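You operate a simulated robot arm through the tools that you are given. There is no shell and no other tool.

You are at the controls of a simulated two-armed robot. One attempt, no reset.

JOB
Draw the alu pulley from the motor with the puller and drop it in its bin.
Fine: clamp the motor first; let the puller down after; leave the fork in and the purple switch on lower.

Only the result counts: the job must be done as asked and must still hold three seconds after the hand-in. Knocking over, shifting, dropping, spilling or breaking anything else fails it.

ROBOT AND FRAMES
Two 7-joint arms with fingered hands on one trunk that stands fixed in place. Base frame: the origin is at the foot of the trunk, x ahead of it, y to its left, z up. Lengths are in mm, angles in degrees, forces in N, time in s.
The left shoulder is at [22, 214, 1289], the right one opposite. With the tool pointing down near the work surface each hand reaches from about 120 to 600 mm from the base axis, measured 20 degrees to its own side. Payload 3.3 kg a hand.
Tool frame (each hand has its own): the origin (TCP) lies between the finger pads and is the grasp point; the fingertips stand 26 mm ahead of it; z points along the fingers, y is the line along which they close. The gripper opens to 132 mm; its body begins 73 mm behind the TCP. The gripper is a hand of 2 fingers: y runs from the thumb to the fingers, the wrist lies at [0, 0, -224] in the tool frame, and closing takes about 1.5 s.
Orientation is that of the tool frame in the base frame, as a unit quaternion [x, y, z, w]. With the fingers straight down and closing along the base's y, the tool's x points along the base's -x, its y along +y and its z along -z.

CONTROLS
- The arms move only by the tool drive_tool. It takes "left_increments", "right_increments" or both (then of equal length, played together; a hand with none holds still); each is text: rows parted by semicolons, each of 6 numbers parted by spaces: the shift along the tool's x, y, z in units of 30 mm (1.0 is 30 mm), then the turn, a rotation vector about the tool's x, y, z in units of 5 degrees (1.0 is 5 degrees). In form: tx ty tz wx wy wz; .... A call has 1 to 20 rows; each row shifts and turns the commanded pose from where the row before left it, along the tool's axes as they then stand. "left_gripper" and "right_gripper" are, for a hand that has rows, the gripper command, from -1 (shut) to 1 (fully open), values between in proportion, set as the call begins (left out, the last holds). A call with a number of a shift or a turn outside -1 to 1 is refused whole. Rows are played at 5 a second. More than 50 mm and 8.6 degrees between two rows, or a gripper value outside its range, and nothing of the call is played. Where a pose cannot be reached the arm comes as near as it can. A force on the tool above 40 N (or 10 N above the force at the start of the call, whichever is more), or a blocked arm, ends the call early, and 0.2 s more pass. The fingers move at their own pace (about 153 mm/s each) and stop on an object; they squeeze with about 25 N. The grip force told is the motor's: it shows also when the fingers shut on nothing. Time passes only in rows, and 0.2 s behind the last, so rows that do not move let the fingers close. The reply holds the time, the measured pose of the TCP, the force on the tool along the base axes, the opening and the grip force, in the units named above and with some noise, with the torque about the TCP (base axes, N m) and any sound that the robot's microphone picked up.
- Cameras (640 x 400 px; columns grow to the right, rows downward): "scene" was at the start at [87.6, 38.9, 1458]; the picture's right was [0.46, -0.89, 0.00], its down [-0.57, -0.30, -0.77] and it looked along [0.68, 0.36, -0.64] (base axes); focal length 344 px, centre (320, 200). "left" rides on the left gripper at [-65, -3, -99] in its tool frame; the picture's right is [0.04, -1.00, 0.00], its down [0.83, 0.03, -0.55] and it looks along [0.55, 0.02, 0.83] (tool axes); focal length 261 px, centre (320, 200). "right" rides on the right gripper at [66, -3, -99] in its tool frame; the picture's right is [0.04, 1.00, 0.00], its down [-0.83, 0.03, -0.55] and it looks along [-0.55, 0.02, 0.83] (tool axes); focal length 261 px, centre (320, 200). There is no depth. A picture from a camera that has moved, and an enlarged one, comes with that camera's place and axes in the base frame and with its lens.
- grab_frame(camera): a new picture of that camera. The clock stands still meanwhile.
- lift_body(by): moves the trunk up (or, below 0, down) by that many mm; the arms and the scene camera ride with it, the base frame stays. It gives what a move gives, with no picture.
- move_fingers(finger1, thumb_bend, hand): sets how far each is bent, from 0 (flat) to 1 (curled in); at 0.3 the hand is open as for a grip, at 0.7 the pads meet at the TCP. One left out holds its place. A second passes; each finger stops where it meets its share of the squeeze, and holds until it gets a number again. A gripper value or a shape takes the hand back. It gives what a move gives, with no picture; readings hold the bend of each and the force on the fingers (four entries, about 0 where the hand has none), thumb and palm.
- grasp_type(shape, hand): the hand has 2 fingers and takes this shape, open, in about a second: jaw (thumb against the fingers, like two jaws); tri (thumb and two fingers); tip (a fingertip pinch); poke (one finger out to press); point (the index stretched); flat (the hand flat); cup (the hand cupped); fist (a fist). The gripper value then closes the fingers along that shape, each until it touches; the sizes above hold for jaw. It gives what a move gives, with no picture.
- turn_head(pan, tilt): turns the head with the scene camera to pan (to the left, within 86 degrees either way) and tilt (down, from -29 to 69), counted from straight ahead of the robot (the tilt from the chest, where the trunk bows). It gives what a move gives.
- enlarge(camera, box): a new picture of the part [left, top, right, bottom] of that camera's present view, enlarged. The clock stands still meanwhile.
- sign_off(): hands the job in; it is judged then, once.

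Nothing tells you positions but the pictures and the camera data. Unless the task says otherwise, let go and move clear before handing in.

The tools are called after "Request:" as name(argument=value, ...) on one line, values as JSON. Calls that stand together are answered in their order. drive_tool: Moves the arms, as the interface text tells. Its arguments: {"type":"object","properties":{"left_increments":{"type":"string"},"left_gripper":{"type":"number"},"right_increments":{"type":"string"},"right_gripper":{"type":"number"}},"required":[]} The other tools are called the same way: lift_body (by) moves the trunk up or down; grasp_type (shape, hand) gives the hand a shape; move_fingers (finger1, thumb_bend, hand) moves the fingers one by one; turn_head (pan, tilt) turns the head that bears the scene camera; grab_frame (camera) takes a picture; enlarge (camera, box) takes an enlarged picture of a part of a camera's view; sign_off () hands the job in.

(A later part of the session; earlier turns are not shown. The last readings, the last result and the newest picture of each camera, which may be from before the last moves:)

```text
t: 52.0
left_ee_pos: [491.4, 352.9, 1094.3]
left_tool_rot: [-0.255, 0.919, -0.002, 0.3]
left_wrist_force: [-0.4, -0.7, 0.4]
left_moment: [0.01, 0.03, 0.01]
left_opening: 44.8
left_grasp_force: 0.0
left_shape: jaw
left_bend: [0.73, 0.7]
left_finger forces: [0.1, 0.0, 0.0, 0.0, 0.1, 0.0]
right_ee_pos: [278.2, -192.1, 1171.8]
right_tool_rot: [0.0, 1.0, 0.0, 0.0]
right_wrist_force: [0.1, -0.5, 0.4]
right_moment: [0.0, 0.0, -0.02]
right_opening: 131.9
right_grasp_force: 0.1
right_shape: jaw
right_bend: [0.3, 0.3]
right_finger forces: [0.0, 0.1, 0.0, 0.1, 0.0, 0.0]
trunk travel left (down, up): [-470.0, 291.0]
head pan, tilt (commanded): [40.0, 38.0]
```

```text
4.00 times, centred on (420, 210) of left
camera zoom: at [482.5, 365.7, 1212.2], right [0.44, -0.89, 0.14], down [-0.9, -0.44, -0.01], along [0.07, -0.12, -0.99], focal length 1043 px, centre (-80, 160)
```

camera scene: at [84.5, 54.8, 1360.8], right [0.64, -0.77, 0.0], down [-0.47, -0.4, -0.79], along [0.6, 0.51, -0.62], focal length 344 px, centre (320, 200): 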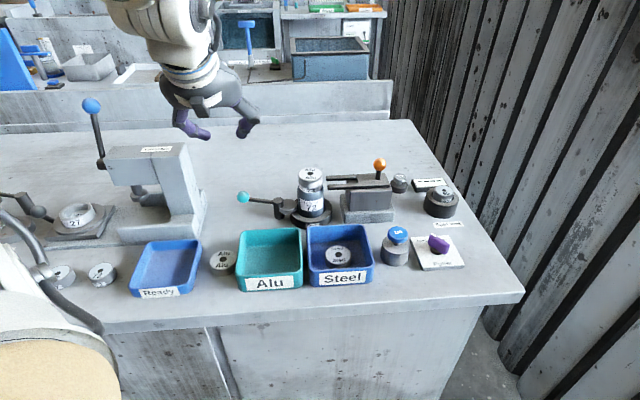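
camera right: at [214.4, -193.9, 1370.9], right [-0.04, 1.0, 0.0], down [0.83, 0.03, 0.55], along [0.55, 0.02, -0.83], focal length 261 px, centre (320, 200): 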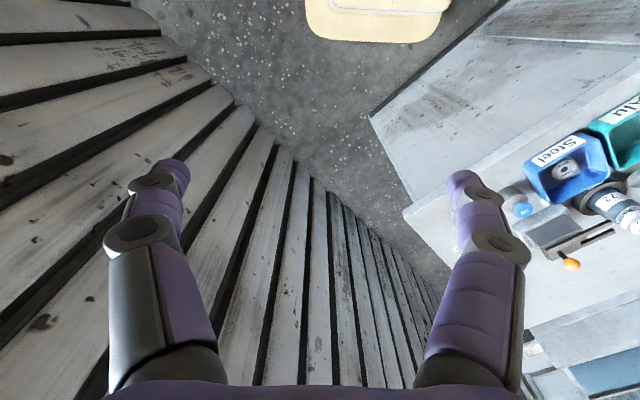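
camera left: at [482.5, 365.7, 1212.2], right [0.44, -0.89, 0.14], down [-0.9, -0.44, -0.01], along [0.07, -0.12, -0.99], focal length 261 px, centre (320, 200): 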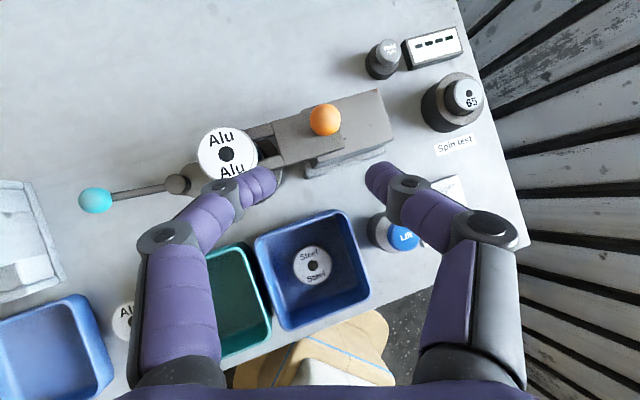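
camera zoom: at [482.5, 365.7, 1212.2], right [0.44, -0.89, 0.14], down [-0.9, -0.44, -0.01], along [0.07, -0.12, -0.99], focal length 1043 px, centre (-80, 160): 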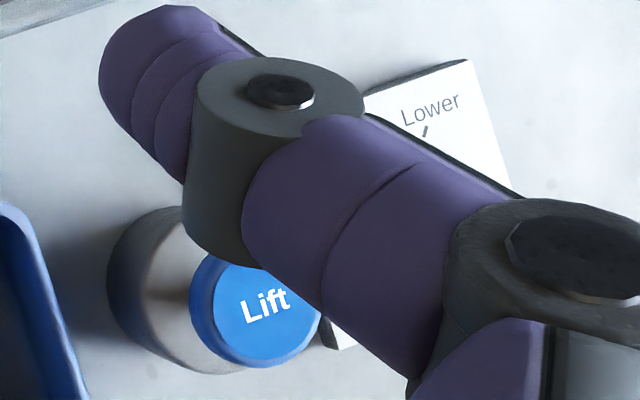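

The white mark lines up with the Hold tick, so the switch is on Hold and ready for lifting. I'll stand the hand more upright, close the fingers and bring them above the blue Lift button at about (508, 232, 945).

Request:
drive_tool(left_increments="0 0 0 0 1 0;0 0 0 0 1 0;0 0 0 0 1 0;0 0 0 0 1 0;0.598 -0.795 0.717 0 0 0;0.598 -0.795 0.717 0 0 0;0.598 -0.795 0.717 0 0 0;0.598 -0.795 0.717 0 0 0;0 0 0 0 0 0", left_gripper=-1)

Request:
grab_frame(camera="left")

Request:
enlarge(camera="scene", box=[320, 140, 480, 290])

```text
t: 54.0
left_ee_pos: [492.7, 270.2, 1028.9]
left_tool_rot: [-0.25, 0.957, -0.049, 0.137]
left_wrist_force: [-0.3, 0.3, 0.2]
left_moment: [-0.01, 0.0, 0.0]
left_opening: 0.2
left_grasp_force: 24.8
left_shape: jaw
left_bend: [0.63, 0.7]
left_finger forces: [0.0, 0.1, 0.0, 0.1, 0.0, 0.1]
left hand out of reach, approached as far as the arm can: row 7, 8
right_ee_pos: [278.3, -191.3, 1170.7]
right_tool_rot: [0.0, 1.0, 0.0, 0.0]
right_wrist_force: [-0.1, 0.4, 0.7]
right_moment: [0.0, 0.0, 0.0]
right_opening: 131.8
right_grasp_force: 0.0
right_shape: jaw
right_bend: [0.3, 0.3]
right_finger forces: [0.1, 0.0, 0.0, 0.1, 0.0, 0.0]
trunk travel left (down, up): [-470.0, 291.0]
head pan, tilt (commanded): [40.0, 38.0]
```

```text
taken
camera left: at [520.2, 300.6, 1139.7], right [0.43, -0.89, 0.15], down [-0.87, -0.37, 0.33], along [-0.23, -0.27, -0.93], focal length 261 px, centre (320, 200)
```

left: 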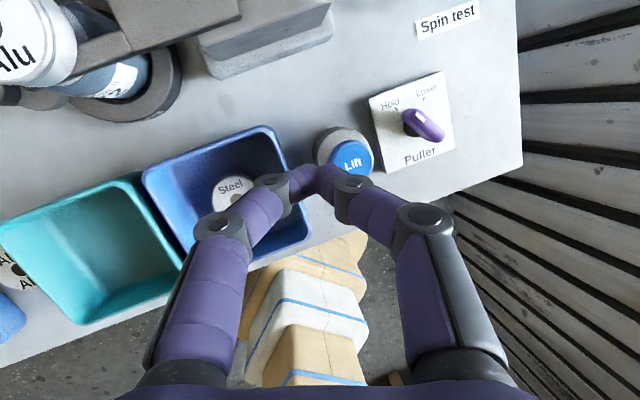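

```text
2.67 times, centred on (400, 215) of scene
camera zoom: at [84.7, 54.7, 1360.8], right [0.64, -0.77, 0.0], down [-0.47, -0.4, -0.79], along [0.6, 0.51, -0.62], focal length 918 px, centre (107, 160)
```

zoom: 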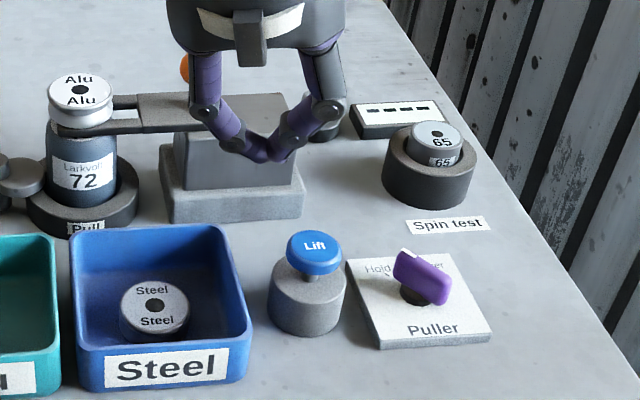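

The arm stops short at this wrist angle. I'll turn the hand square to my own axes, its natural pose, and continue to the button.

Request:
drive_tool(left_increments="0 0 0 0 0 1;0 0 0 0 0 1;0 0 0 0 0 1;0 0 0 0 0 1;0 0 0 0 0 1;0 0 0 0 0 1;0.008 -0.607 0.413 0 0 0;0.008 -0.607 0.413 0 0 0;0 0 0 0 0 0")

Request:
grab_frame(camera="left")

Request:
enlarge(camera="scene", box=[320, 140, 480, 290])

```text
t: 56.0
left_ee_pos: [488.8, 264.9, 1021.5]
left_tool_rot: [0.006, 0.99, -0.011, 0.144]
left_wrist_force: [0.2, -0.3, -0.5]
left_moment: [0.01, 0.01, -0.03]
left_opening: 0.1
left_grasp_force: 25.0
left_shape: jaw
left_bend: [0.63, 0.7]
left_finger forces: [0.1, 0.0, 0.1, 0.1, 0.0, 0.0]
left hand out of reach, approached as far as the arm can: row 7, 8
right_ee_pos: [279.3, -191.8, 1171.1]
right_tool_rot: [0.0, 1.0, -0.001, 0.0]
right_wrist_force: [0.1, 0.9, 0.4]
right_moment: [0.01, 0.01, 0.02]
right_opening: 131.9
right_grasp_force: 0.1
right_shape: jaw
right_bend: [0.3, 0.3]
right_finger forces: [0.0, 0.1, 0.1, 0.0, 0.0, 0.0]
trunk travel left (down, up): [-470.0, 291.0]
head pan, tilt (commanded): [40.0, 38.0]
```

```text
taken
camera left: at [522.9, 262.7, 1136.2], right [-0.05, -1.0, 0.01], down [-0.96, 0.05, 0.29], along [-0.29, 0.01, -0.96], focal length 261 px, centre (320, 200)
```

left: 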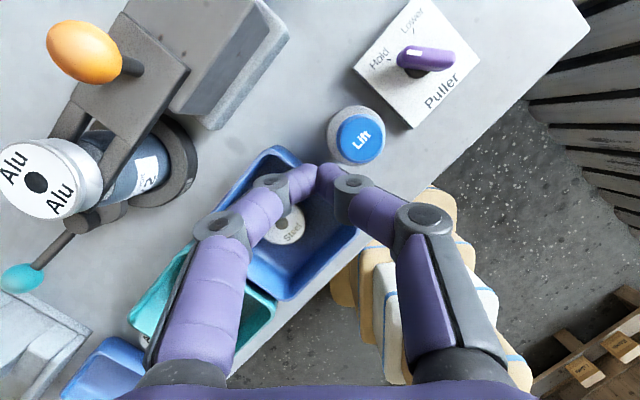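

```text
2.67 times, centred on (400, 215) of scene
camera zoom: at [84.7, 54.7, 1360.8], right [0.64, -0.77, 0.0], down [-0.47, -0.4, -0.79], along [0.6, 0.51, -0.62], focal length 918 px, centre (107, 160)
```

zoom: 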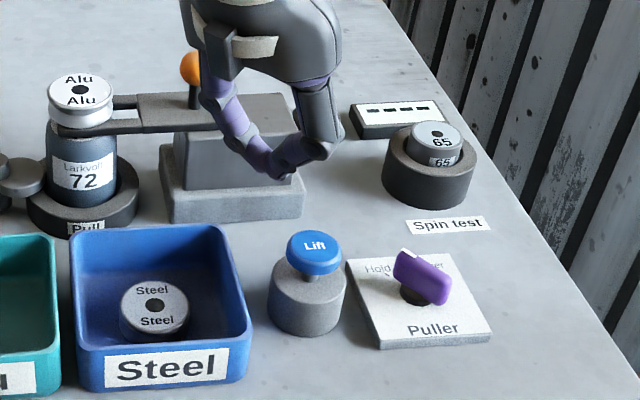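

The arm seems limited when it is far out and inward. I'll lean the hand further forward so the wrist sits nearer my body, and see if that frees the inward reach.

Request:
drive_tool(left_increments="0 0 0 0 -1 0;0 0 0 0 -1 0;0 0 0 0 -1 0;0 0 0 0 -1 0;0 0 0 0 -1 0;0 0 0 0 -1 0;0 0 0 0 -1 0;0.2 -0.54 0.2 0 0 0;0.2 -0.54 0.2 0 0 0;0 0 0 0 0 0")

Request:
grab_frame(camera="left")

Request:
enlarge(camera="scene", box=[320, 140, 480, 290])

```text
t: 58.2
left_ee_pos: [491.6, 230.0, 1005.1]
left_tool_rot: [0.002, 0.9, -0.012, 0.435]
left_wrist_force: [0.1, 0.1, -0.3]
left_moment: [0.0, 0.0, 0.0]
left_opening: 0.0
left_grasp_force: 25.0
left_shape: jaw
left_bend: [0.63, 0.7]
left_finger forces: [0.1, 0.0, 0.0, 0.0, 0.1, 0.0]
right_ee_pos: [279.2, -192.1, 1171.4]
right_tool_rot: [0.0, 1.0, 0.0, 0.001]
right_wrist_force: [-0.3, 0.2, -0.8]
right_moment: [0.02, 0.04, -0.02]
right_opening: 131.9
right_grasp_force: 0.1
right_shape: jaw
right_bend: [0.3, 0.3]
right_finger forces: [0.0, 0.0, 0.1, 0.0, 0.0, 0.1]
trunk travel left (down, up): [-470.0, 291.0]
head pan, tilt (commanded): [40.0, 38.0]
```

```text
taken
camera left: at [452.8, 228.0, 1119.2], right [-0.04, -1.0, -0.01], down [-0.95, 0.04, -0.31], along [0.31, 0.0, -0.95], focal length 261 px, centre (320, 200)
```

left: 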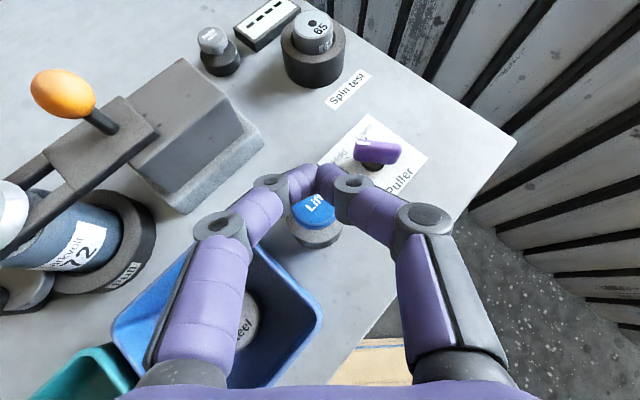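

```text
2.67 times, centred on (400, 215) of scene
camera zoom: at [84.4, 54.7, 1360.8], right [0.64, -0.77, 0.0], down [-0.47, -0.4, -0.79], along [0.6, 0.51, -0.62], focal length 918 px, centre (107, 160)
```

zoom: 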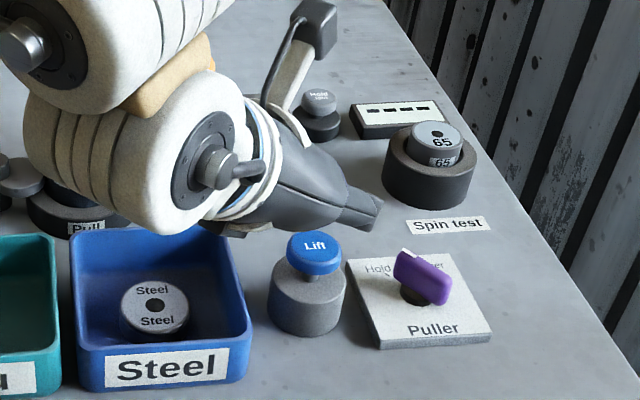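

With the deeper lean the fingertips are now right over the Lift button. I'll go down 30 mm first.

Request:
drive_tool(left_increments="0.39 0.06 0.31 0 0 0;0.39 0.06 0.31 0 0 0;0 0 0 0 0 0")

Request:
enlarge(camera="scene", box=[340, 170, 470, 280])

Request:
grab_frame(camera="left")

```text
t: 59.0
left_ee_pos: [488.8, 232.5, 977.7]
left_tool_rot: [0.003, 0.901, -0.012, 0.434]
left_wrist_force: [-0.4, 0.0, 0.5]
left_moment: [-0.01, 0.0, 0.01]
left_opening: 0.0
left_grasp_force: 24.9
left_shape: jaw
left_bend: [0.63, 0.7]
left_finger forces: [0.0, 0.1, 0.0, 0.0, 0.1, 0.0]
right_ee_pos: [279.2, -192.5, 1172.0]
right_tool_rot: [0.0, 1.0, 0.0, 0.001]
right_wrist_force: [0.3, -0.7, 0.0]
right_moment: [0.01, 0.0, -0.03]
right_opening: 131.7
right_grasp_force: 0.0
right_shape: jaw
right_bend: [0.3, 0.3]
right_finger forces: [0.1, 0.1, 0.0, 0.0, 0.0, 0.0]
trunk travel left (down, up): [-470.0, 291.0]
head pan, tilt (commanded): [40.0, 38.0]
```

```text
3.64 times, centred on (405, 225) of scene
camera zoom: at [84.6, 54.7, 1360.8], right [0.64, -0.77, 0.0], down [-0.47, -0.4, -0.79], along [0.6, 0.51, -0.62], focal length 1251 px, centre (11, 109)
```

zoom: 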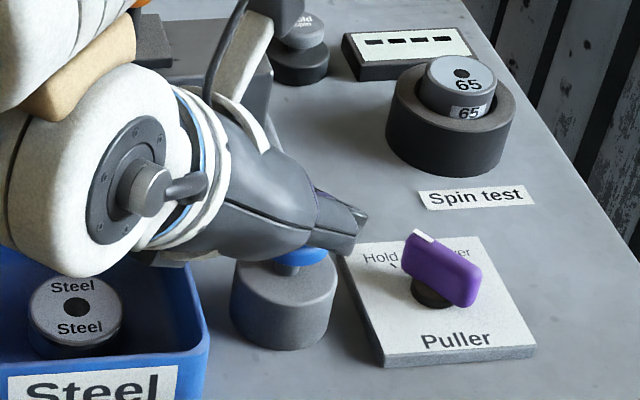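

```text
taken
camera left: at [452.0, 231.3, 1090.3], right [-0.04, -1.0, -0.01], down [-0.95, 0.04, -0.31], along [0.31, 0.0, -0.95], focal length 261 px, centre (320, 200)
```

left: 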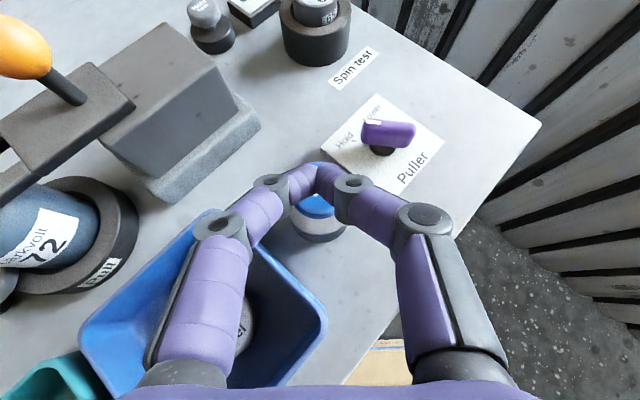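

The fingertips cover the middle of the button. I'll press down in small steps and watch for force and sound.

Request:
drive_tool(left_increments="0.104 0.003 0.083 0 0 0;0.104 0.003 0.083 0 0 0;0.104 0.003 0.083 0 0 0;0 0 0 0 0 0")

Request:
enlarge(camera="scene", box=[280, 140, 470, 280])

```text
t: 60.0
left_ee_pos: [489.2, 236.1, 965.5]
left_tool_rot: [0.004, 0.901, -0.014, 0.435]
left_wrist_force: [-0.5, 0.4, -0.1]
left_moment: [0.0, 0.03, -0.02]
left_opening: 0.0
left_grasp_force: 24.8
left_shape: jaw
left_bend: [0.63, 0.7]
left_finger forces: [0.1, 0.0, 0.0, 0.0, 0.1, 0.0]
left hand out of reach, approached as far as the arm can: row 3
right_ee_pos: [278.2, -192.6, 1171.5]
right_tool_rot: [0.001, 1.0, -0.001, 0.0]
right_wrist_force: [-0.3, 0.0, 0.0]
right_moment: [-0.02, -0.04, -0.02]
right_opening: 131.6
right_grasp_force: 0.1
right_shape: jaw
right_bend: [0.3, 0.3]
right_finger forces: [0.1, 0.0, 0.1, 0.1, 0.0, 0.0]
trunk travel left (down, up): [-470.0, 291.0]
head pan, tilt (commanded): [40.0, 38.0]
```

```text
2.86 times, centred on (375, 210) of scene
camera zoom: at [84.7, 54.7, 1360.8], right [0.64, -0.77, 0.0], down [-0.47, -0.4, -0.79], along [0.6, 0.51, -0.62], focal length 983 px, centre (163, 171)
```

zoom: 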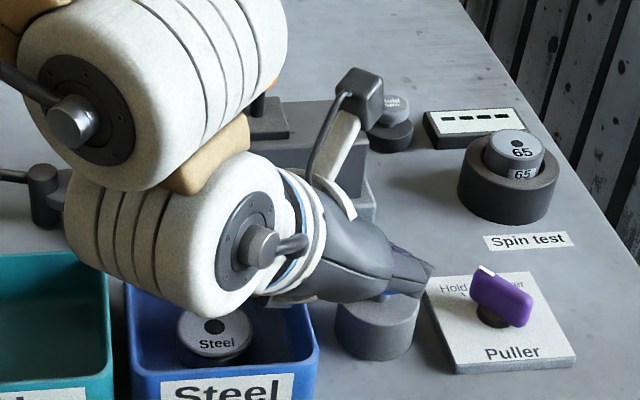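

The arm is at its lower limit just above the button. Lowering the trunk a few millimetres will carry the fingertips down onto it.

Request:
lift_body(by=-6)

```text
t: 60.6
left_ee_pos: [490.9, 237.0, 960.2]
left_tool_rot: [0.001, 0.9, -0.011, 0.435]
left_wrist_force: [-0.5, 0.9, 2.6]
left_moment: [0.02, -0.05, 0.02]
left_opening: 0.1
left_grasp_force: 25.1
left_shape: jaw
left_bend: [0.63, 0.7]
left_finger forces: [0.1, 0.0, 0.0, 0.0, 0.1, 0.1]
right_ee_pos: [278.7, -192.0, 1164.6]
right_tool_rot: [0.0, 1.0, 0.0, 0.001]
right_wrist_force: [0.0, -0.4, 0.1]
right_moment: [0.0, -0.02, -0.05]
right_opening: 131.8
right_grasp_force: 0.0
right_shape: jaw
right_bend: [0.3, 0.3]
right_finger forces: [0.0, 0.1, 0.0, 0.0, 0.1, 0.0]
trunk travel left (down, up): [-464.0, 297.0]
head pan, tilt (commanded): [40.0, 38.0]
```

There's 2.6 N upward now, so the fingers have met the button. I'll continue down slowly.

Request:
lift_body(by=-4)

Request:
enlarge(camera="scene", box=[260, 140, 470, 280])

Request:
grab_frame(camera="left")

```text
t: 61.1
left_ee_pos: [490.4, 238.3, 956.0]
left_tool_rot: [0.003, 0.9, -0.013, 0.435]
left_wrist_force: [-0.1, 1.1, 4.2]
left_moment: [0.07, -0.07, 0.0]
left_opening: 0.2
left_grasp_force: 24.5
left_shape: jaw
left_bend: [0.63, 0.7]
left_finger forces: [0.0, 0.0, 0.1, 0.0, 0.0, 0.0]
right_ee_pos: [278.3, -192.3, 1162.3]
right_tool_rot: [0.0, 1.0, 0.0, 0.0]
right_wrist_force: [0.2, 0.3, 0.1]
right_moment: [0.0, -0.02, 0.02]
right_opening: 132.2
right_grasp_force: 0.1
right_shape: jaw
right_bend: [0.3, 0.3]
right_finger forces: [0.0, 0.1, 0.1, 0.1, 0.0, 0.0]
trunk travel left (down, up): [-460.0, 301.0]
head pan, tilt (commanded): [40.0, 38.0]
```

```text
2.86 times, centred on (365, 210) of scene
camera zoom: at [85.2, 54.7, 1350.8], right [0.64, -0.77, 0.0], down [-0.47, -0.4, -0.79], along [0.6, 0.51, -0.62], focal length 983 px, centre (191, 171)
```

zoom: 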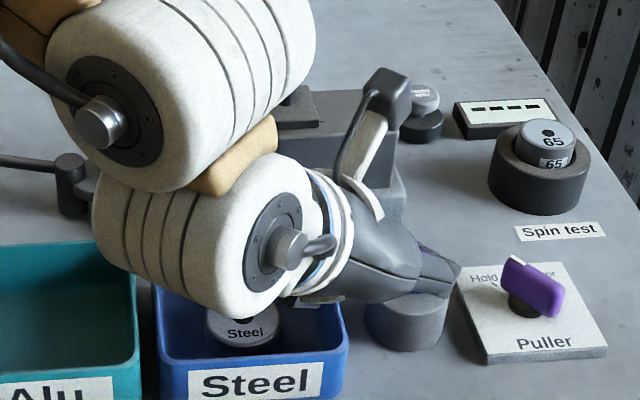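

```text
taken
camera left: at [452.6, 235.3, 1069.1], right [-0.04, -1.0, -0.01], down [-0.95, 0.04, -0.31], along [0.31, 0.0, -0.95], focal length 261 px, centre (320, 200)
```

left: 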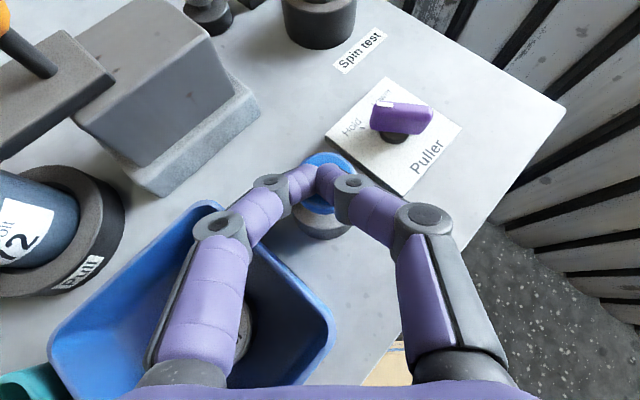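

The button is yielding on its spring, at 4 N. I'll go further down and check the pulley with the other cameras.

Request:
lift_body(by=-4)

Request:
grab_frame(camera="right")

Request:
grab_frame(camera="scene")

```text
t: 61.6
left_ee_pos: [490.1, 237.1, 952.1]
left_tool_rot: [0.002, 0.9, -0.012, 0.435]
left_wrist_force: [1.0, 2.1, 6.1]
left_moment: [0.07, -0.14, 0.03]
left_opening: 0.1
left_grasp_force: 25.2
left_shape: jaw
left_bend: [0.63, 0.7]
left_finger forces: [0.0, 0.1, 0.0, 0.1, 0.0, 0.1]
right_ee_pos: [278.8, -192.8, 1158.8]
right_tool_rot: [0.0, 1.0, 0.0, -0.001]
right_wrist_force: [0.7, -0.1, 0.1]
right_moment: [-0.01, 0.03, -0.02]
right_opening: 131.9
right_grasp_force: 0.0
right_shape: jaw
right_bend: [0.3, 0.3]
right_finger forces: [0.0, 0.1, 0.0, 0.0, 0.1, 0.0]
trunk travel left (down, up): [-456.0, 305.0]
head pan, tilt (commanded): [40.0, 38.0]
heard: click
```

```text
taken
camera right: at [213.4, -193.8, 1256.6], right [-0.04, 1.0, 0.0], down [0.83, 0.03, 0.55], along [0.55, 0.02, -0.83], focal length 261 px, centre (320, 200)
```

right: 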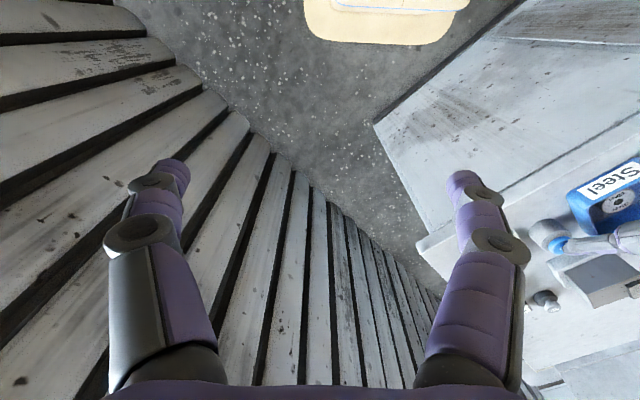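

```text
taken
camera scene: at [85.5, 54.6, 1346.8], right [0.64, -0.77, 0.0], down [-0.47, -0.4, -0.79], along [0.6, 0.51, -0.62], focal length 344 px, centre (320, 200)
```

scene: 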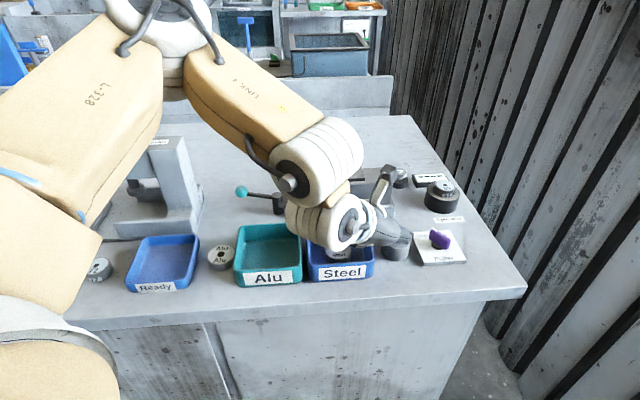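

The button clicked. I'll hold it pressed for a few seconds and listen.

Request:
drive_tool(left_increments="0 0 0 0 0 0;0 0 0 0 0 0;0 0 0 0 0 0;0 0 0 0 0 0;0 0 0 0 0 0;0 0 0 0 0 0;0 0 0 0 0 0;0 0 0 0 0 0;0 0 0 0 0 0;0 0 0 0 0 0")

Request:
turn_head(pan=33, tilt=30)

Request:
grab_frame(camera="scene")

```text
t: 63.8
left_ee_pos: [489.5, 236.5, 953.8]
left_tool_rot: [0.003, 0.9, -0.012, 0.435]
left_wrist_force: [1.1, 0.9, 7.0]
left_moment: [0.07, -0.14, 0.01]
left_opening: 0.1
left_grasp_force: 25.0
left_shape: jaw
left_bend: [0.63, 0.7]
left_finger forces: [0.1, 0.1, 0.1, 0.0, 0.0, 0.0]
right_ee_pos: [278.4, -191.5, 1157.9]
right_tool_rot: [0.0, 1.0, 0.0, 0.0]
right_wrist_force: [0.8, -0.2, 0.6]
right_moment: [0.01, 0.01, -0.04]
right_opening: 131.8
right_grasp_force: 0.0
right_shape: jaw
right_bend: [0.3, 0.3]
right_finger forces: [0.1, 0.0, 0.1, 0.0, 0.0, 0.1]
trunk travel left (down, up): [-456.0, 305.0]
head pan, tilt (commanded): [40.0, 38.0]
```

```text
t: 64.5
left_ee_pos: [490.2, 236.3, 953.1]
left_tool_rot: [0.003, 0.901, -0.013, 0.434]
left_wrist_force: [1.2, 1.2, 5.9]
left_moment: [0.05, -0.16, 0.0]
left_opening: 0.1
left_grasp_force: 25.2
left_shape: jaw
left_bend: [0.63, 0.7]
left_finger forces: [0.0, 0.1, 0.0, 0.0, 0.0, 0.1]
right_ee_pos: [278.7, -193.3, 1157.5]
right_tool_rot: [0.0, 1.0, 0.0, 0.001]
right_wrist_force: [-0.6, -0.7, 1.3]
right_moment: [-0.02, 0.0, 0.01]
right_opening: 132.1
right_grasp_force: 0.1
right_shape: jaw
right_bend: [0.3, 0.3]
right_finger forces: [0.0, 0.1, 0.0, 0.0, 0.0, 0.0]
trunk travel left (down, up): [-456.0, 305.0]
head pan, tilt (commanded): [33.0, 30.0]
```

```text
taken
camera scene: at [95.4, 48.4, 1359.1], right [0.55, -0.84, 0.0], down [-0.42, -0.27, -0.87], along [0.73, 0.47, -0.5], focal length 344 px, centre (320, 200)
```

scene: 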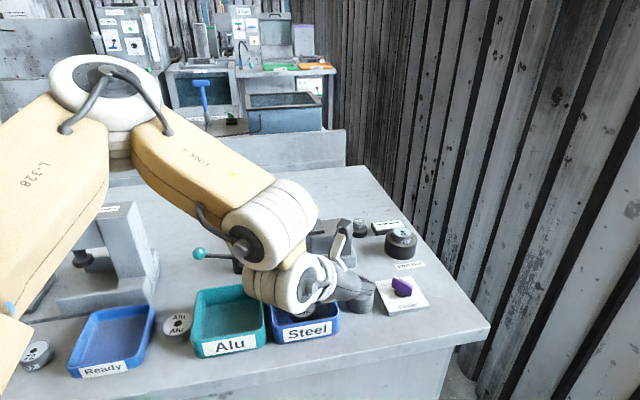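

I'll raise the hand off the button with the trunk and move back to see what the puller did.

Request:
lift_body(by=24)

Request:
drive_tool(left_increments="-0.4 0 -0.9 0 0 0;-0.4 0 -0.9 0 0 0;-0.4 0 -0.9 0 0 0;-0.4 0 -0.9 0 0 0;-0.4 0 -0.5 0 0 0")

Request:
turn_head(pan=40, tilt=38)

Request:
grab_frame(camera="scene")

Request:
grab_frame(camera="left")

```text
t: 65.2
left_ee_pos: [491.4, 236.8, 975.3]
left_tool_rot: [0.003, 0.901, -0.013, 0.434]
left_wrist_force: [-0.2, 0.2, 0.1]
left_moment: [-0.02, 0.03, 0.0]
left_opening: 0.2
left_grasp_force: 25.0
left_shape: jaw
left_bend: [0.63, 0.7]
left_finger forces: [0.0, 0.0, 0.0, 0.1, 0.0, 0.0]
right_ee_pos: [278.5, -193.6, 1182.8]
right_tool_rot: [0.0, 1.0, 0.0, 0.0]
right_wrist_force: [-0.6, 0.2, -0.1]
right_moment: [-0.01, 0.02, -0.02]
right_opening: 131.8
right_grasp_force: 0.1
right_shape: jaw
right_bend: [0.3, 0.3]
right_finger forces: [0.0, 0.1, 0.0, 0.0, 0.1, 0.1]
trunk travel left (down, up): [-480.0, 281.0]
head pan, tilt (commanded): [33.0, 30.0]
```

```text
t: 66.4
left_ee_pos: [432.2, 240.1, 1101.0]
left_tool_rot: [0.002, 0.901, -0.012, 0.435]
left_wrist_force: [-0.3, -0.1, -0.6]
left_moment: [-0.03, 0.02, 0.0]
left_opening: 0.3
left_grasp_force: 25.3
left_shape: jaw
left_bend: [0.63, 0.7]
left_finger forces: [0.0, 0.1, 0.1, 0.0, 0.1, 0.0]
right_ee_pos: [278.9, -193.4, 1180.9]
right_tool_rot: [0.0, 1.0, 0.0, -0.001]
right_wrist_force: [0.3, 0.1, 0.3]
right_moment: [0.04, 0.0, 0.0]
right_opening: 131.8
right_grasp_force: 0.1
right_shape: jaw
right_bend: [0.3, 0.3]
right_finger forces: [0.1, 0.0, 0.0, 0.0, 0.0, 0.0]
trunk travel left (down, up): [-480.0, 281.0]
head pan, tilt (commanded): [33.0, 30.0]
```

```text
t: 67.1
left_ee_pos: [432.8, 240.2, 1100.1]
left_tool_rot: [0.002, 0.9, -0.012, 0.435]
left_wrist_force: [-0.4, 0.2, -0.3]
left_moment: [-0.02, -0.03, 0.03]
left_opening: 0.0
left_grasp_force: 24.9
left_shape: jaw
left_bend: [0.63, 0.7]
left_finger forces: [0.0, 0.0, 0.1, 0.1, 0.0, 0.0]
right_ee_pos: [279.0, -191.7, 1181.2]
right_tool_rot: [0.0, 1.0, 0.0, 0.0]
right_wrist_force: [0.0, -0.4, 0.2]
right_moment: [0.01, 0.0, 0.02]
right_opening: 132.0
right_grasp_force: 0.1
right_shape: jaw
right_bend: [0.3, 0.3]
right_finger forces: [0.0, 0.1, 0.0, 0.1, 0.0, 0.1]
trunk travel left (down, up): [-480.0, 281.0]
head pan, tilt (commanded): [40.0, 38.0]
```

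```text
taken
camera scene: at [83.8, 54.7, 1370.9], right [0.64, -0.77, 0.0], down [-0.47, -0.4, -0.79], along [0.6, 0.51, -0.62], focal length 344 px, centre (320, 200)
```

scene: 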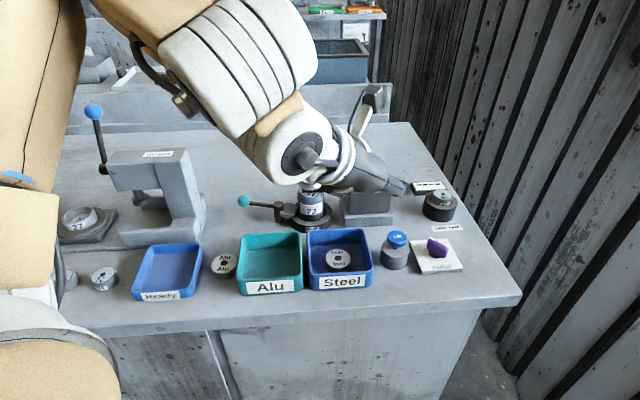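

```text
taken
camera left: at [394.9, 238.4, 1213.1], right [-0.04, -1.0, -0.01], down [-0.95, 0.04, -0.31], along [0.31, 0.0, -0.95], focal length 261 px, centre (320, 200)
```

left: 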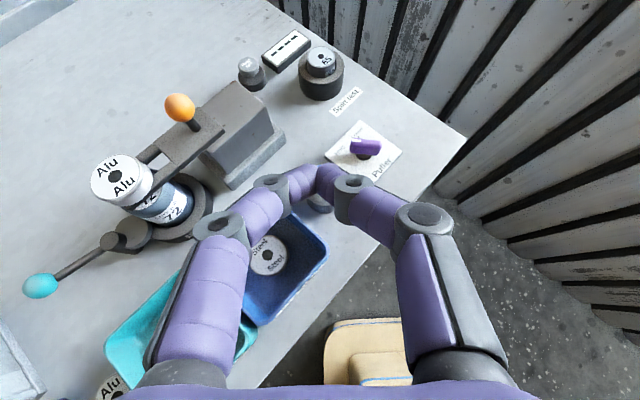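

I'll zoom in on the pulley and fork to see how far it rose.

Request:
enlarge(camera="left", box=[60, 80, 280, 260])

Request:
enlarge(camera="scene", box=[270, 160, 400, 240])

```text
2.22 times, centred on (170, 170) of left
camera zoom: at [394.9, 238.4, 1213.1], right [-0.04, -1.0, -0.01], down [-0.95, 0.04, -0.31], along [0.31, 0.0, -0.95], focal length 579 px, centre (653, 267)
```

zoom: 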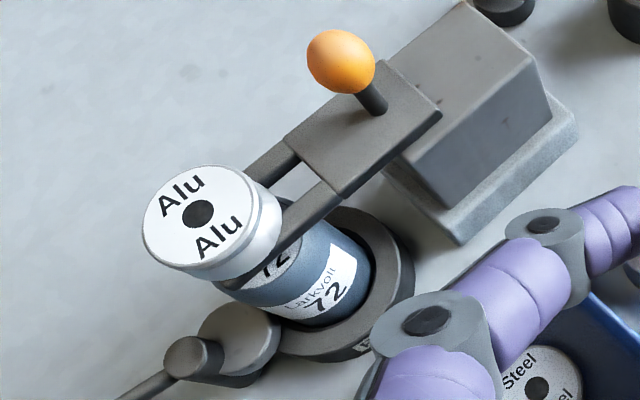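

```text
4.92 times, centred on (335, 200) of scene
camera zoom: at [83.8, 54.7, 1370.9], right [0.64, -0.77, 0.0], down [-0.47, -0.4, -0.79], along [0.6, 0.51, -0.62], focal length 1694 px, centre (246, 200)
```

zoom: 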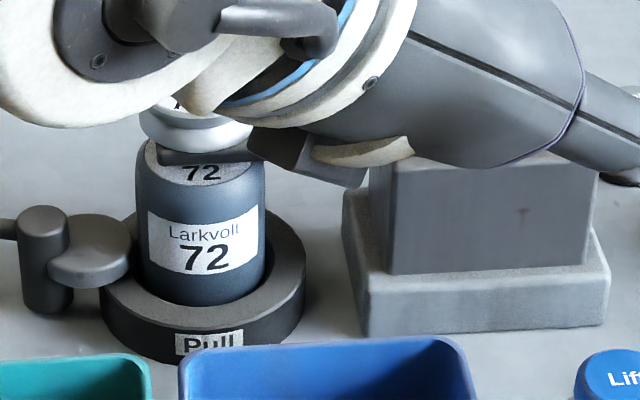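

The motor's collar label shows below the fork now, so it has risen some. I'll move the arm back out of the camera's line to see the gap properly.

Request:
drive_tool(left_increments="-0.4 -0.5 -1 0 0 0;-0.4 -0.5 -1 0 0 0;-0.4 -0.5 -1 0 0 0;-0.4 -0.5 -1 0 0 0")

Request:
grab_frame(camera="scene")

Request:
enlarge(camera="scene", box=[280, 150, 410, 240])

```text
t: 68.1
left_ee_pos: [369.8, 208.2, 1220.1]
left_tool_rot: [0.004, 0.9, -0.014, 0.435]
left_wrist_force: [-0.6, -0.2, -0.6]
left_moment: [-0.01, 0.01, 0.0]
left_opening: 0.1
left_grasp_force: 25.0
left_shape: jaw
left_bend: [0.63, 0.7]
left_finger forces: [0.0, 0.0, 0.0, 0.0, 0.1, 0.1]
left hand out of reach, approached as far as the arm can: row 2, 3, 4
right_ee_pos: [277.8, -192.7, 1181.8]
right_tool_rot: [0.0, 1.0, 0.0, -0.001]
right_wrist_force: [0.4, 0.0, 0.2]
right_moment: [-0.01, -0.03, 0.02]
right_opening: 131.9
right_grasp_force: 0.1
right_shape: jaw
right_bend: [0.3, 0.3]
right_finger forces: [0.0, 0.0, 0.0, 0.1, 0.0, 0.0]
trunk travel left (down, up): [-480.0, 281.0]
head pan, tilt (commanded): [40.0, 38.0]
```

```text
taken
camera scene: at [82.9, 54.6, 1370.9], right [0.64, -0.77, 0.0], down [-0.47, -0.4, -0.79], along [0.6, 0.51, -0.62], focal length 344 px, centre (320, 200)
```

scene: 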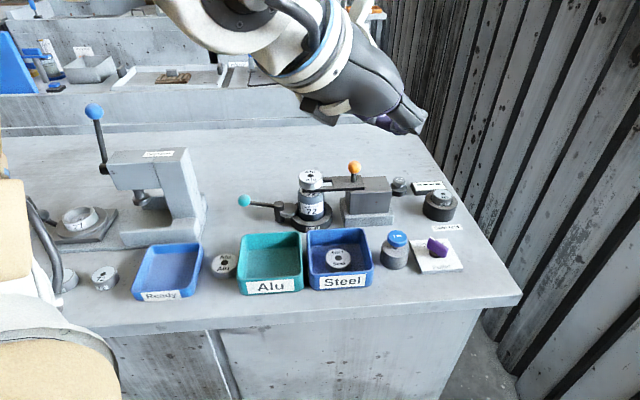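

```text
4.44 times, centred on (345, 195) of scene
camera zoom: at [82.9, 54.6, 1370.9], right [0.64, -0.77, 0.0], down [-0.47, -0.4, -0.79], along [0.6, 0.51, -0.62], focal length 1529 px, centre (209, 222)
```

zoom: 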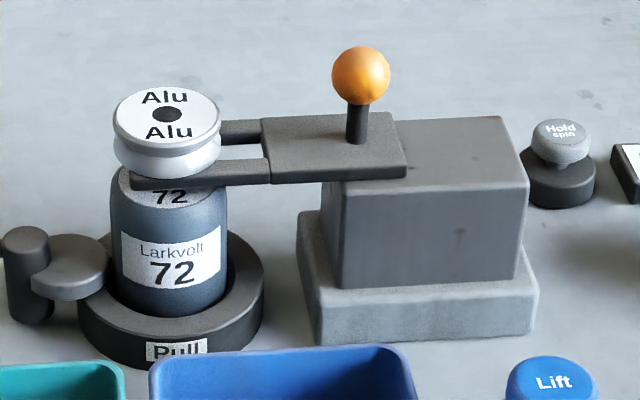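

One press, held about 3 seconds, raised the fork only about 3 mm, so it will take repeated or longer presses. I'll lower the trunk to give the arm room to press on its own, and shift the right hand so its camera can watch the pulley.

Request:
lift_body(by=-50)

Request:
drive_tool(left_increments="0.293 0.127 0.867 0 0 0;0.293 0.127 0.867 0 0 0;0.293 0.127 0.867 0 0 0;0.293 0.127 0.867 0 0 0;0.293 0.127 0.867 0 0 0;0.293 0.127 0.867 0 0 0;0.293 0.127 0.867 0 0 0;0.293 0.127 0.867 0 0 0;0 0 0 0 0 0", right_increments="0 1 0 0 0 0;0 1 0 0 0 0;0 1 0 0 0 0;0 1 0 0 0 0;0 0.5 0 0 0 0;0 0 0 0 0 0;0 0 0 0 0 0;0 0 0 0 0 0;0 0 0 0 0 0")

Request:
grab_frame(camera="right")

Request:
grab_frame(camera="left")

```text
t: 69.0
left_ee_pos: [371.4, 207.8, 1170.7]
left_tool_rot: [0.003, 0.901, -0.013, 0.434]
left_wrist_force: [-0.1, 0.6, 0.0]
left_moment: [0.01, -0.04, 0.01]
left_opening: 0.0
left_grasp_force: 24.9
left_shape: jaw
left_bend: [0.63, 0.7]
left_finger forces: [0.0, 0.0, 0.0, 0.0, 0.0, 0.0]
right_ee_pos: [279.5, -191.7, 1132.3]
right_tool_rot: [0.0, 1.0, 0.0, 0.0]
right_wrist_force: [-0.6, -0.2, 0.0]
right_moment: [0.02, -0.02, 0.01]
right_opening: 131.9
right_grasp_force: 0.0
right_shape: jaw
right_bend: [0.3, 0.3]
right_finger forces: [0.0, 0.0, 0.0, 0.1, 0.0, 0.1]
trunk travel left (down, up): [-430.0, 331.0]
head pan, tilt (commanded): [40.0, 38.0]
```

```text
t: 71.0
left_ee_pos: [493.0, 235.1, 985.7]
left_tool_rot: [0.003, 0.901, -0.014, 0.435]
left_wrist_force: [0.1, 0.3, -0.1]
left_moment: [0.01, 0.0, 0.01]
left_opening: 0.0
left_grasp_force: 25.4
left_shape: jaw
left_bend: [0.63, 0.7]
left_finger forces: [0.1, 0.0, 0.0, 0.1, 0.0, 0.1]
right_ee_pos: [277.6, -57.2, 1130.0]
right_tool_rot: [0.0, 1.0, 0.0, 0.0]
right_wrist_force: [-0.2, -0.3, -0.4]
right_moment: [0.01, 0.0, -0.02]
right_opening: 131.9
right_grasp_force: 0.2
right_shape: jaw
right_bend: [0.3, 0.3]
right_finger forces: [0.0, 0.0, 0.0, 0.0, 0.1, 0.0]
trunk travel left (down, up): [-430.0, 331.0]
head pan, tilt (commanded): [40.0, 38.0]
```

```text
taken
camera right: at [213.4, -59.0, 1229.1], right [-0.04, 1.0, 0.0], down [0.83, 0.03, 0.55], along [0.55, 0.02, -0.83], focal length 261 px, centre (320, 200)
```

right: 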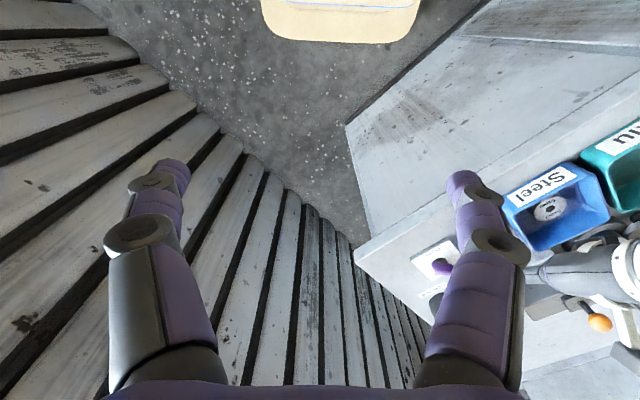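

```text
taken
camera left: at [454.7, 233.5, 1097.4], right [-0.04, -1.0, -0.01], down [-0.95, 0.04, -0.31], along [0.31, 0.0, -0.95], focal length 261 px, centre (320, 200)
```

left: 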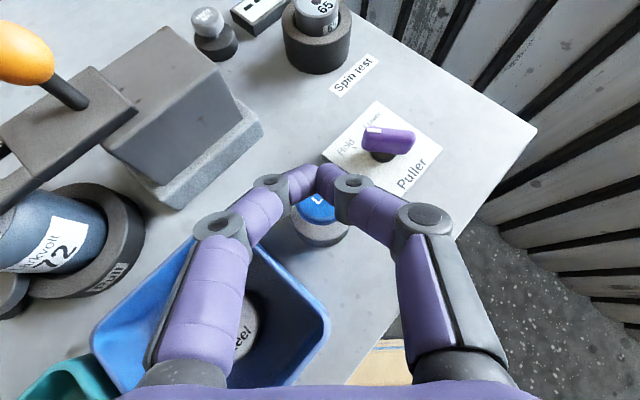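

From the hand camera I can follow the fork slab's height. I'll do one short press and compare.

Request:
drive_tool(left_increments="0.3 0.008 0.238 0 0 0;0.3 0.008 0.238 0 0 0;0.3 0.008 0.238 0 0 0;0 0 0 0 0 0")

Request:
drive_tool(left_increments="-0.3 -0.008 -0.238 0 0 0;-0.3 -0.008 -0.238 0 0 0;-0.3 -0.008 -0.238 0 0 0;0 0 0 0 0 0")

Request:
grab_frame(camera="left")

```text
t: 72.0
left_ee_pos: [491.5, 233.1, 952.1]
left_tool_rot: [0.004, 0.9, -0.015, 0.435]
left_wrist_force: [1.6, 0.4, 6.4]
left_moment: [0.04, -0.18, 0.0]
left_opening: 0.1
left_grasp_force: 24.7
left_shape: jaw
left_bend: [0.63, 0.7]
left_finger forces: [0.1, 0.0, 0.1, 0.1, 0.0, 0.0]
right_ee_pos: [277.6, -56.5, 1129.1]
right_tool_rot: [0.0, 1.0, 0.0, -0.001]
right_wrist_force: [0.3, 0.2, -0.2]
right_moment: [0.0, -0.06, -0.03]
right_opening: 131.9
right_grasp_force: 0.1
right_shape: jaw
right_bend: [0.3, 0.3]
right_finger forces: [0.1, 0.1, 0.1, 0.1, 0.0, 0.1]
trunk travel left (down, up): [-430.0, 331.0]
head pan, tilt (commanded): [40.0, 38.0]
heard: click
```

```text
t: 73.0
left_ee_pos: [491.8, 232.2, 985.1]
left_tool_rot: [0.004, 0.901, -0.014, 0.433]
left_wrist_force: [0.4, -0.2, 0.4]
left_moment: [0.03, -0.01, 0.0]
left_opening: 0.0
left_grasp_force: 25.1
left_shape: jaw
left_bend: [0.63, 0.7]
left_finger forces: [0.1, 0.0, 0.0, 0.0, 0.0, 0.0]
right_ee_pos: [278.7, -57.7, 1130.5]
right_tool_rot: [0.001, 1.0, 0.001, -0.001]
right_wrist_force: [-0.3, -0.3, 0.2]
right_moment: [0.04, -0.03, 0.0]
right_opening: 132.0
right_grasp_force: 0.0
right_shape: jaw
right_bend: [0.3, 0.3]
right_finger forces: [0.0, 0.0, 0.0, 0.0, 0.0, 0.1]
trunk travel left (down, up): [-430.0, 331.0]
head pan, tilt (commanded): [40.0, 38.0]
```

```text
taken
camera left: at [454.3, 232.1, 1098.1], right [-0.04, -1.0, -0.01], down [-0.95, 0.04, -0.31], along [0.31, 0.0, -0.95], focal length 261 px, centre (320, 200)
```

left: 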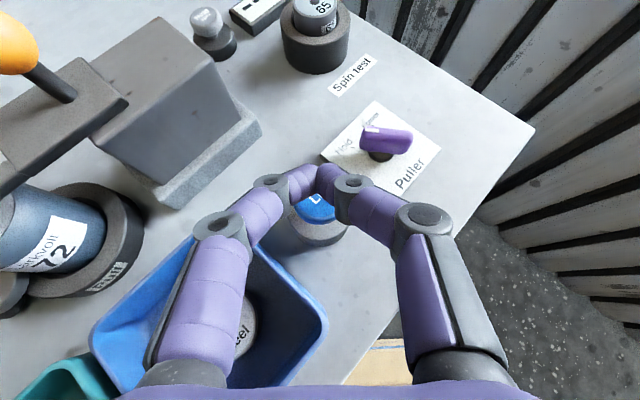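

Each press raises the fork about 6 mm. I'll press twice more and watch.

Request:
drive_tool(left_increments="0.3 0.008 0.238 0 0 0;0.3 0.008 0.238 0 0 0;0.3 0.008 0.238 0 0 0;0 0 0 0 0 0;-0.3 -0.008 -0.238 0 0 0;-0.15 -0.004 -0.12 0 0 0;0 0 0 0 0 0;0.15 0.004 0.12 0 0 0;0.3 0.008 0.238 0 0 0;0 0 0 0 0 0;-0.3 -0.008 -0.238 0 0 0;-0.3 -0.008 -0.238 0 0 0;-0.3 -0.008 -0.238 0 0 0;0 0 0 0 0 0")

Request:
grab_frame(camera="left")

```text
t: 76.0
left_ee_pos: [489.9, 232.3, 984.1]
left_tool_rot: [0.004, 0.901, -0.014, 0.434]
left_wrist_force: [0.2, -0.6, 0.3]
left_moment: [-0.01, 0.02, 0.01]
left_opening: 0.1
left_grasp_force: 24.6
left_shape: jaw
left_bend: [0.63, 0.7]
left_finger forces: [0.1, 0.1, 0.1, 0.1, 0.0, 0.0]
right_ee_pos: [277.6, -57.9, 1130.1]
right_tool_rot: [0.0, 1.0, 0.0, 0.0]
right_wrist_force: [0.2, 0.3, -0.5]
right_moment: [0.0, 0.0, 0.01]
right_opening: 131.8
right_grasp_force: 0.1
right_shape: jaw
right_bend: [0.3, 0.3]
right_finger forces: [0.1, 0.0, 0.0, 0.1, 0.0, 0.0]
trunk travel left (down, up): [-430.0, 331.0]
head pan, tilt (commanded): [40.0, 38.0]
heard: click, click
```

```text
taken
camera left: at [453.9, 231.6, 1097.1], right [-0.04, -1.0, -0.01], down [-0.95, 0.04, -0.31], along [0.31, 0.0, -0.95], focal length 261 px, centre (320, 200)
```

left: 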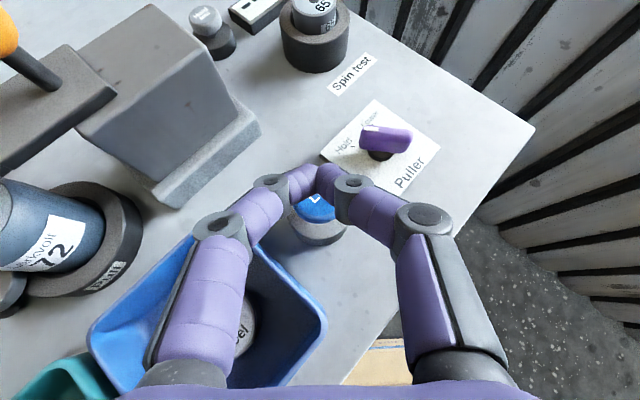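

The ram is rising step by step with each click. I'll do three more presses.

Request:
drive_tool(left_increments="0.3 0.008 0.238 0 0 0;0.3 0.008 0.238 0 0 0;0.3 0.008 0.238 0 0 0;0 0 0 0 0 0;-0.3 -0.008 -0.238 0 0 0;-0.15 -0.004 -0.12 0 0 0;0 0 0 0 0 0;0.15 0.004 0.12 0 0 0;0.3 0.008 0.238 0 0 0;0 0 0 0 0 0;-0.3 -0.008 -0.238 0 0 0;-0.15 -0.004 -0.12 0 0 0;0 0 0 0 0 0;0.15 0.004 0.12 0 0 0;0.3 0.008 0.238 0 0 0;0 0 0 0 0 0;-0.3 -0.008 -0.238 0 0 0;-0.3 -0.008 -0.238 0 0 0;-0.3 -0.008 -0.238 0 0 0;0 0 0 0 0 0")

Request:
grab_frame(camera="left")

Request:
grab_frame(camera="scene")

```text
t: 80.2
left_ee_pos: [491.6, 232.3, 982.3]
left_tool_rot: [0.003, 0.901, -0.014, 0.433]
left_wrist_force: [-0.1, -0.3, -0.4]
left_moment: [0.0, 0.0, 0.03]
left_opening: 0.0
left_grasp_force: 24.8
left_shape: jaw
left_bend: [0.63, 0.7]
left_finger forces: [0.0, 0.1, 0.1, 0.0, 0.1, 0.0]
right_ee_pos: [279.1, -57.3, 1130.4]
right_tool_rot: [0.0, 1.0, 0.0, 0.0]
right_wrist_force: [0.2, 0.4, -0.1]
right_moment: [0.0, 0.03, 0.0]
right_opening: 131.9
right_grasp_force: 0.1
right_shape: jaw
right_bend: [0.3, 0.3]
right_finger forces: [0.0, 0.0, 0.0, 0.0, 0.0, 0.0]
trunk travel left (down, up): [-430.0, 331.0]
head pan, tilt (commanded): [40.0, 38.0]
heard: click, click, click
```

```text
taken
camera left: at [454.4, 231.4, 1096.3], right [-0.04, -1.0, -0.01], down [-0.95, 0.04, -0.31], along [0.31, 0.0, -0.95], focal length 261 px, centre (320, 200)
```

left: 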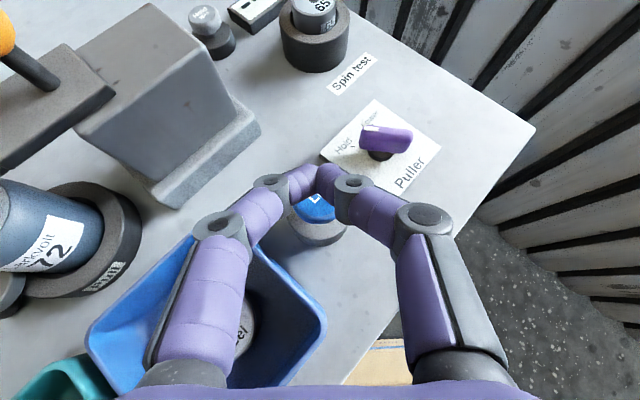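

```text
taken
camera scene: at [88.8, 54.8, 1320.5], right [0.64, -0.77, 0.0], down [-0.47, -0.4, -0.79], along [0.6, 0.51, -0.62], focal length 344 px, centre (320, 200)
```

scene: 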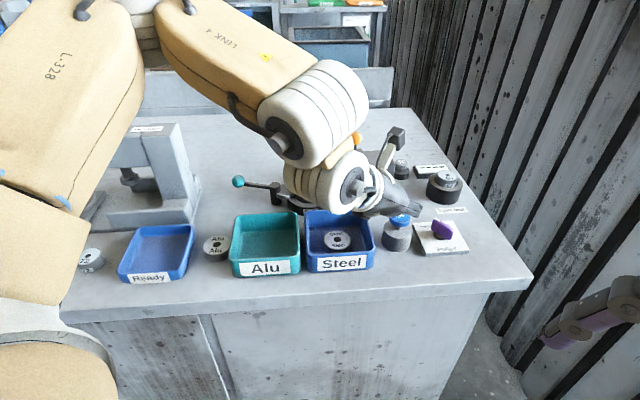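

The last presses raised it no further, so the puller is at the top of its stroke. I'll pull the arm back and look at the pulley.

Request:
drive_tool(left_increments="-0.4 0 -0.9 0 0 0;-0.4 0 -0.9 0 0 0;-0.4 0 -0.9 0 0 0;-0.4 0 -0.9 0 0 0;-0.4 0 -0.9 0 0 0;-0.4 0 -0.9 0 0 0;-0.4 0 -0.9 0 0 0;-0.4 0 -0.9 0 0 0")

Request:
grab_frame(camera="scene")

Request:
enlarge(camera="scene", box=[270, 130, 430, 240])

Request:
grab_frame(camera="left")

```text
t: 82.0
left_ee_pos: [381.4, 238.9, 1196.3]
left_tool_rot: [0.003, 0.9, -0.013, 0.435]
left_wrist_force: [-0.3, 0.1, -0.2]
left_moment: [0.01, 0.0, 0.0]
left_opening: 0.0
left_grasp_force: 25.3
left_shape: jaw
left_bend: [0.63, 0.7]
left_finger forces: [0.0, 0.1, 0.0, 0.0, 0.0, 0.0]
right_ee_pos: [278.0, -57.8, 1130.1]
right_tool_rot: [0.0, 1.0, 0.0, 0.0]
right_wrist_force: [-1.4, -0.5, 0.6]
right_moment: [0.0, -0.01, 0.0]
right_opening: 131.9
right_grasp_force: 0.0
right_shape: jaw
right_bend: [0.3, 0.3]
right_finger forces: [0.1, 0.0, 0.1, 0.0, 0.1, 0.1]
trunk travel left (down, up): [-430.0, 331.0]
head pan, tilt (commanded): [40.0, 38.0]
```

```text
taken
camera scene: at [87.8, 54.8, 1320.7], right [0.64, -0.77, 0.0], down [-0.47, -0.4, -0.79], along [0.6, 0.51, -0.62], focal length 344 px, centre (320, 200)
```

scene: 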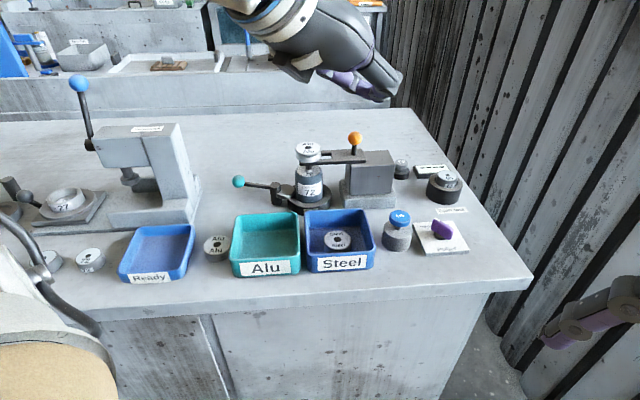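

```text
3.64 times, centred on (350, 185) of scene
camera zoom: at [87.8, 54.8, 1320.7], right [0.64, -0.77, 0.0], down [-0.47, -0.4, -0.79], along [0.6, 0.51, -0.62], focal length 1251 px, centre (211, 254)
```

zoom: 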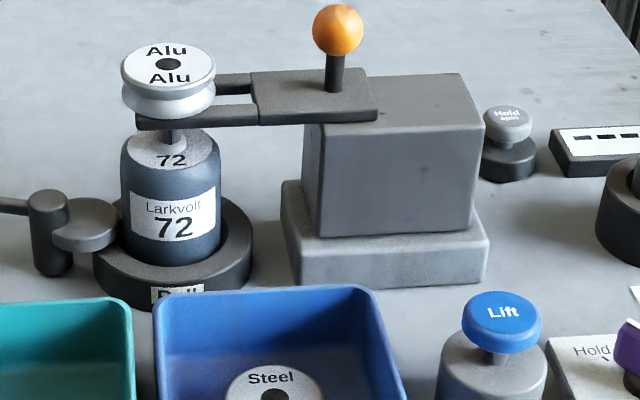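

```text
taken
camera left: at [344.4, 238.3, 1308.1], right [-0.04, -1.0, -0.01], down [-0.95, 0.05, -0.31], along [0.31, 0.0, -0.95], focal length 261 px, centre (320, 200)
```

left: 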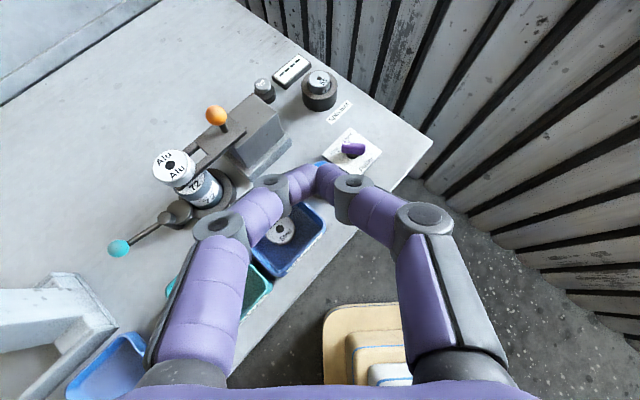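

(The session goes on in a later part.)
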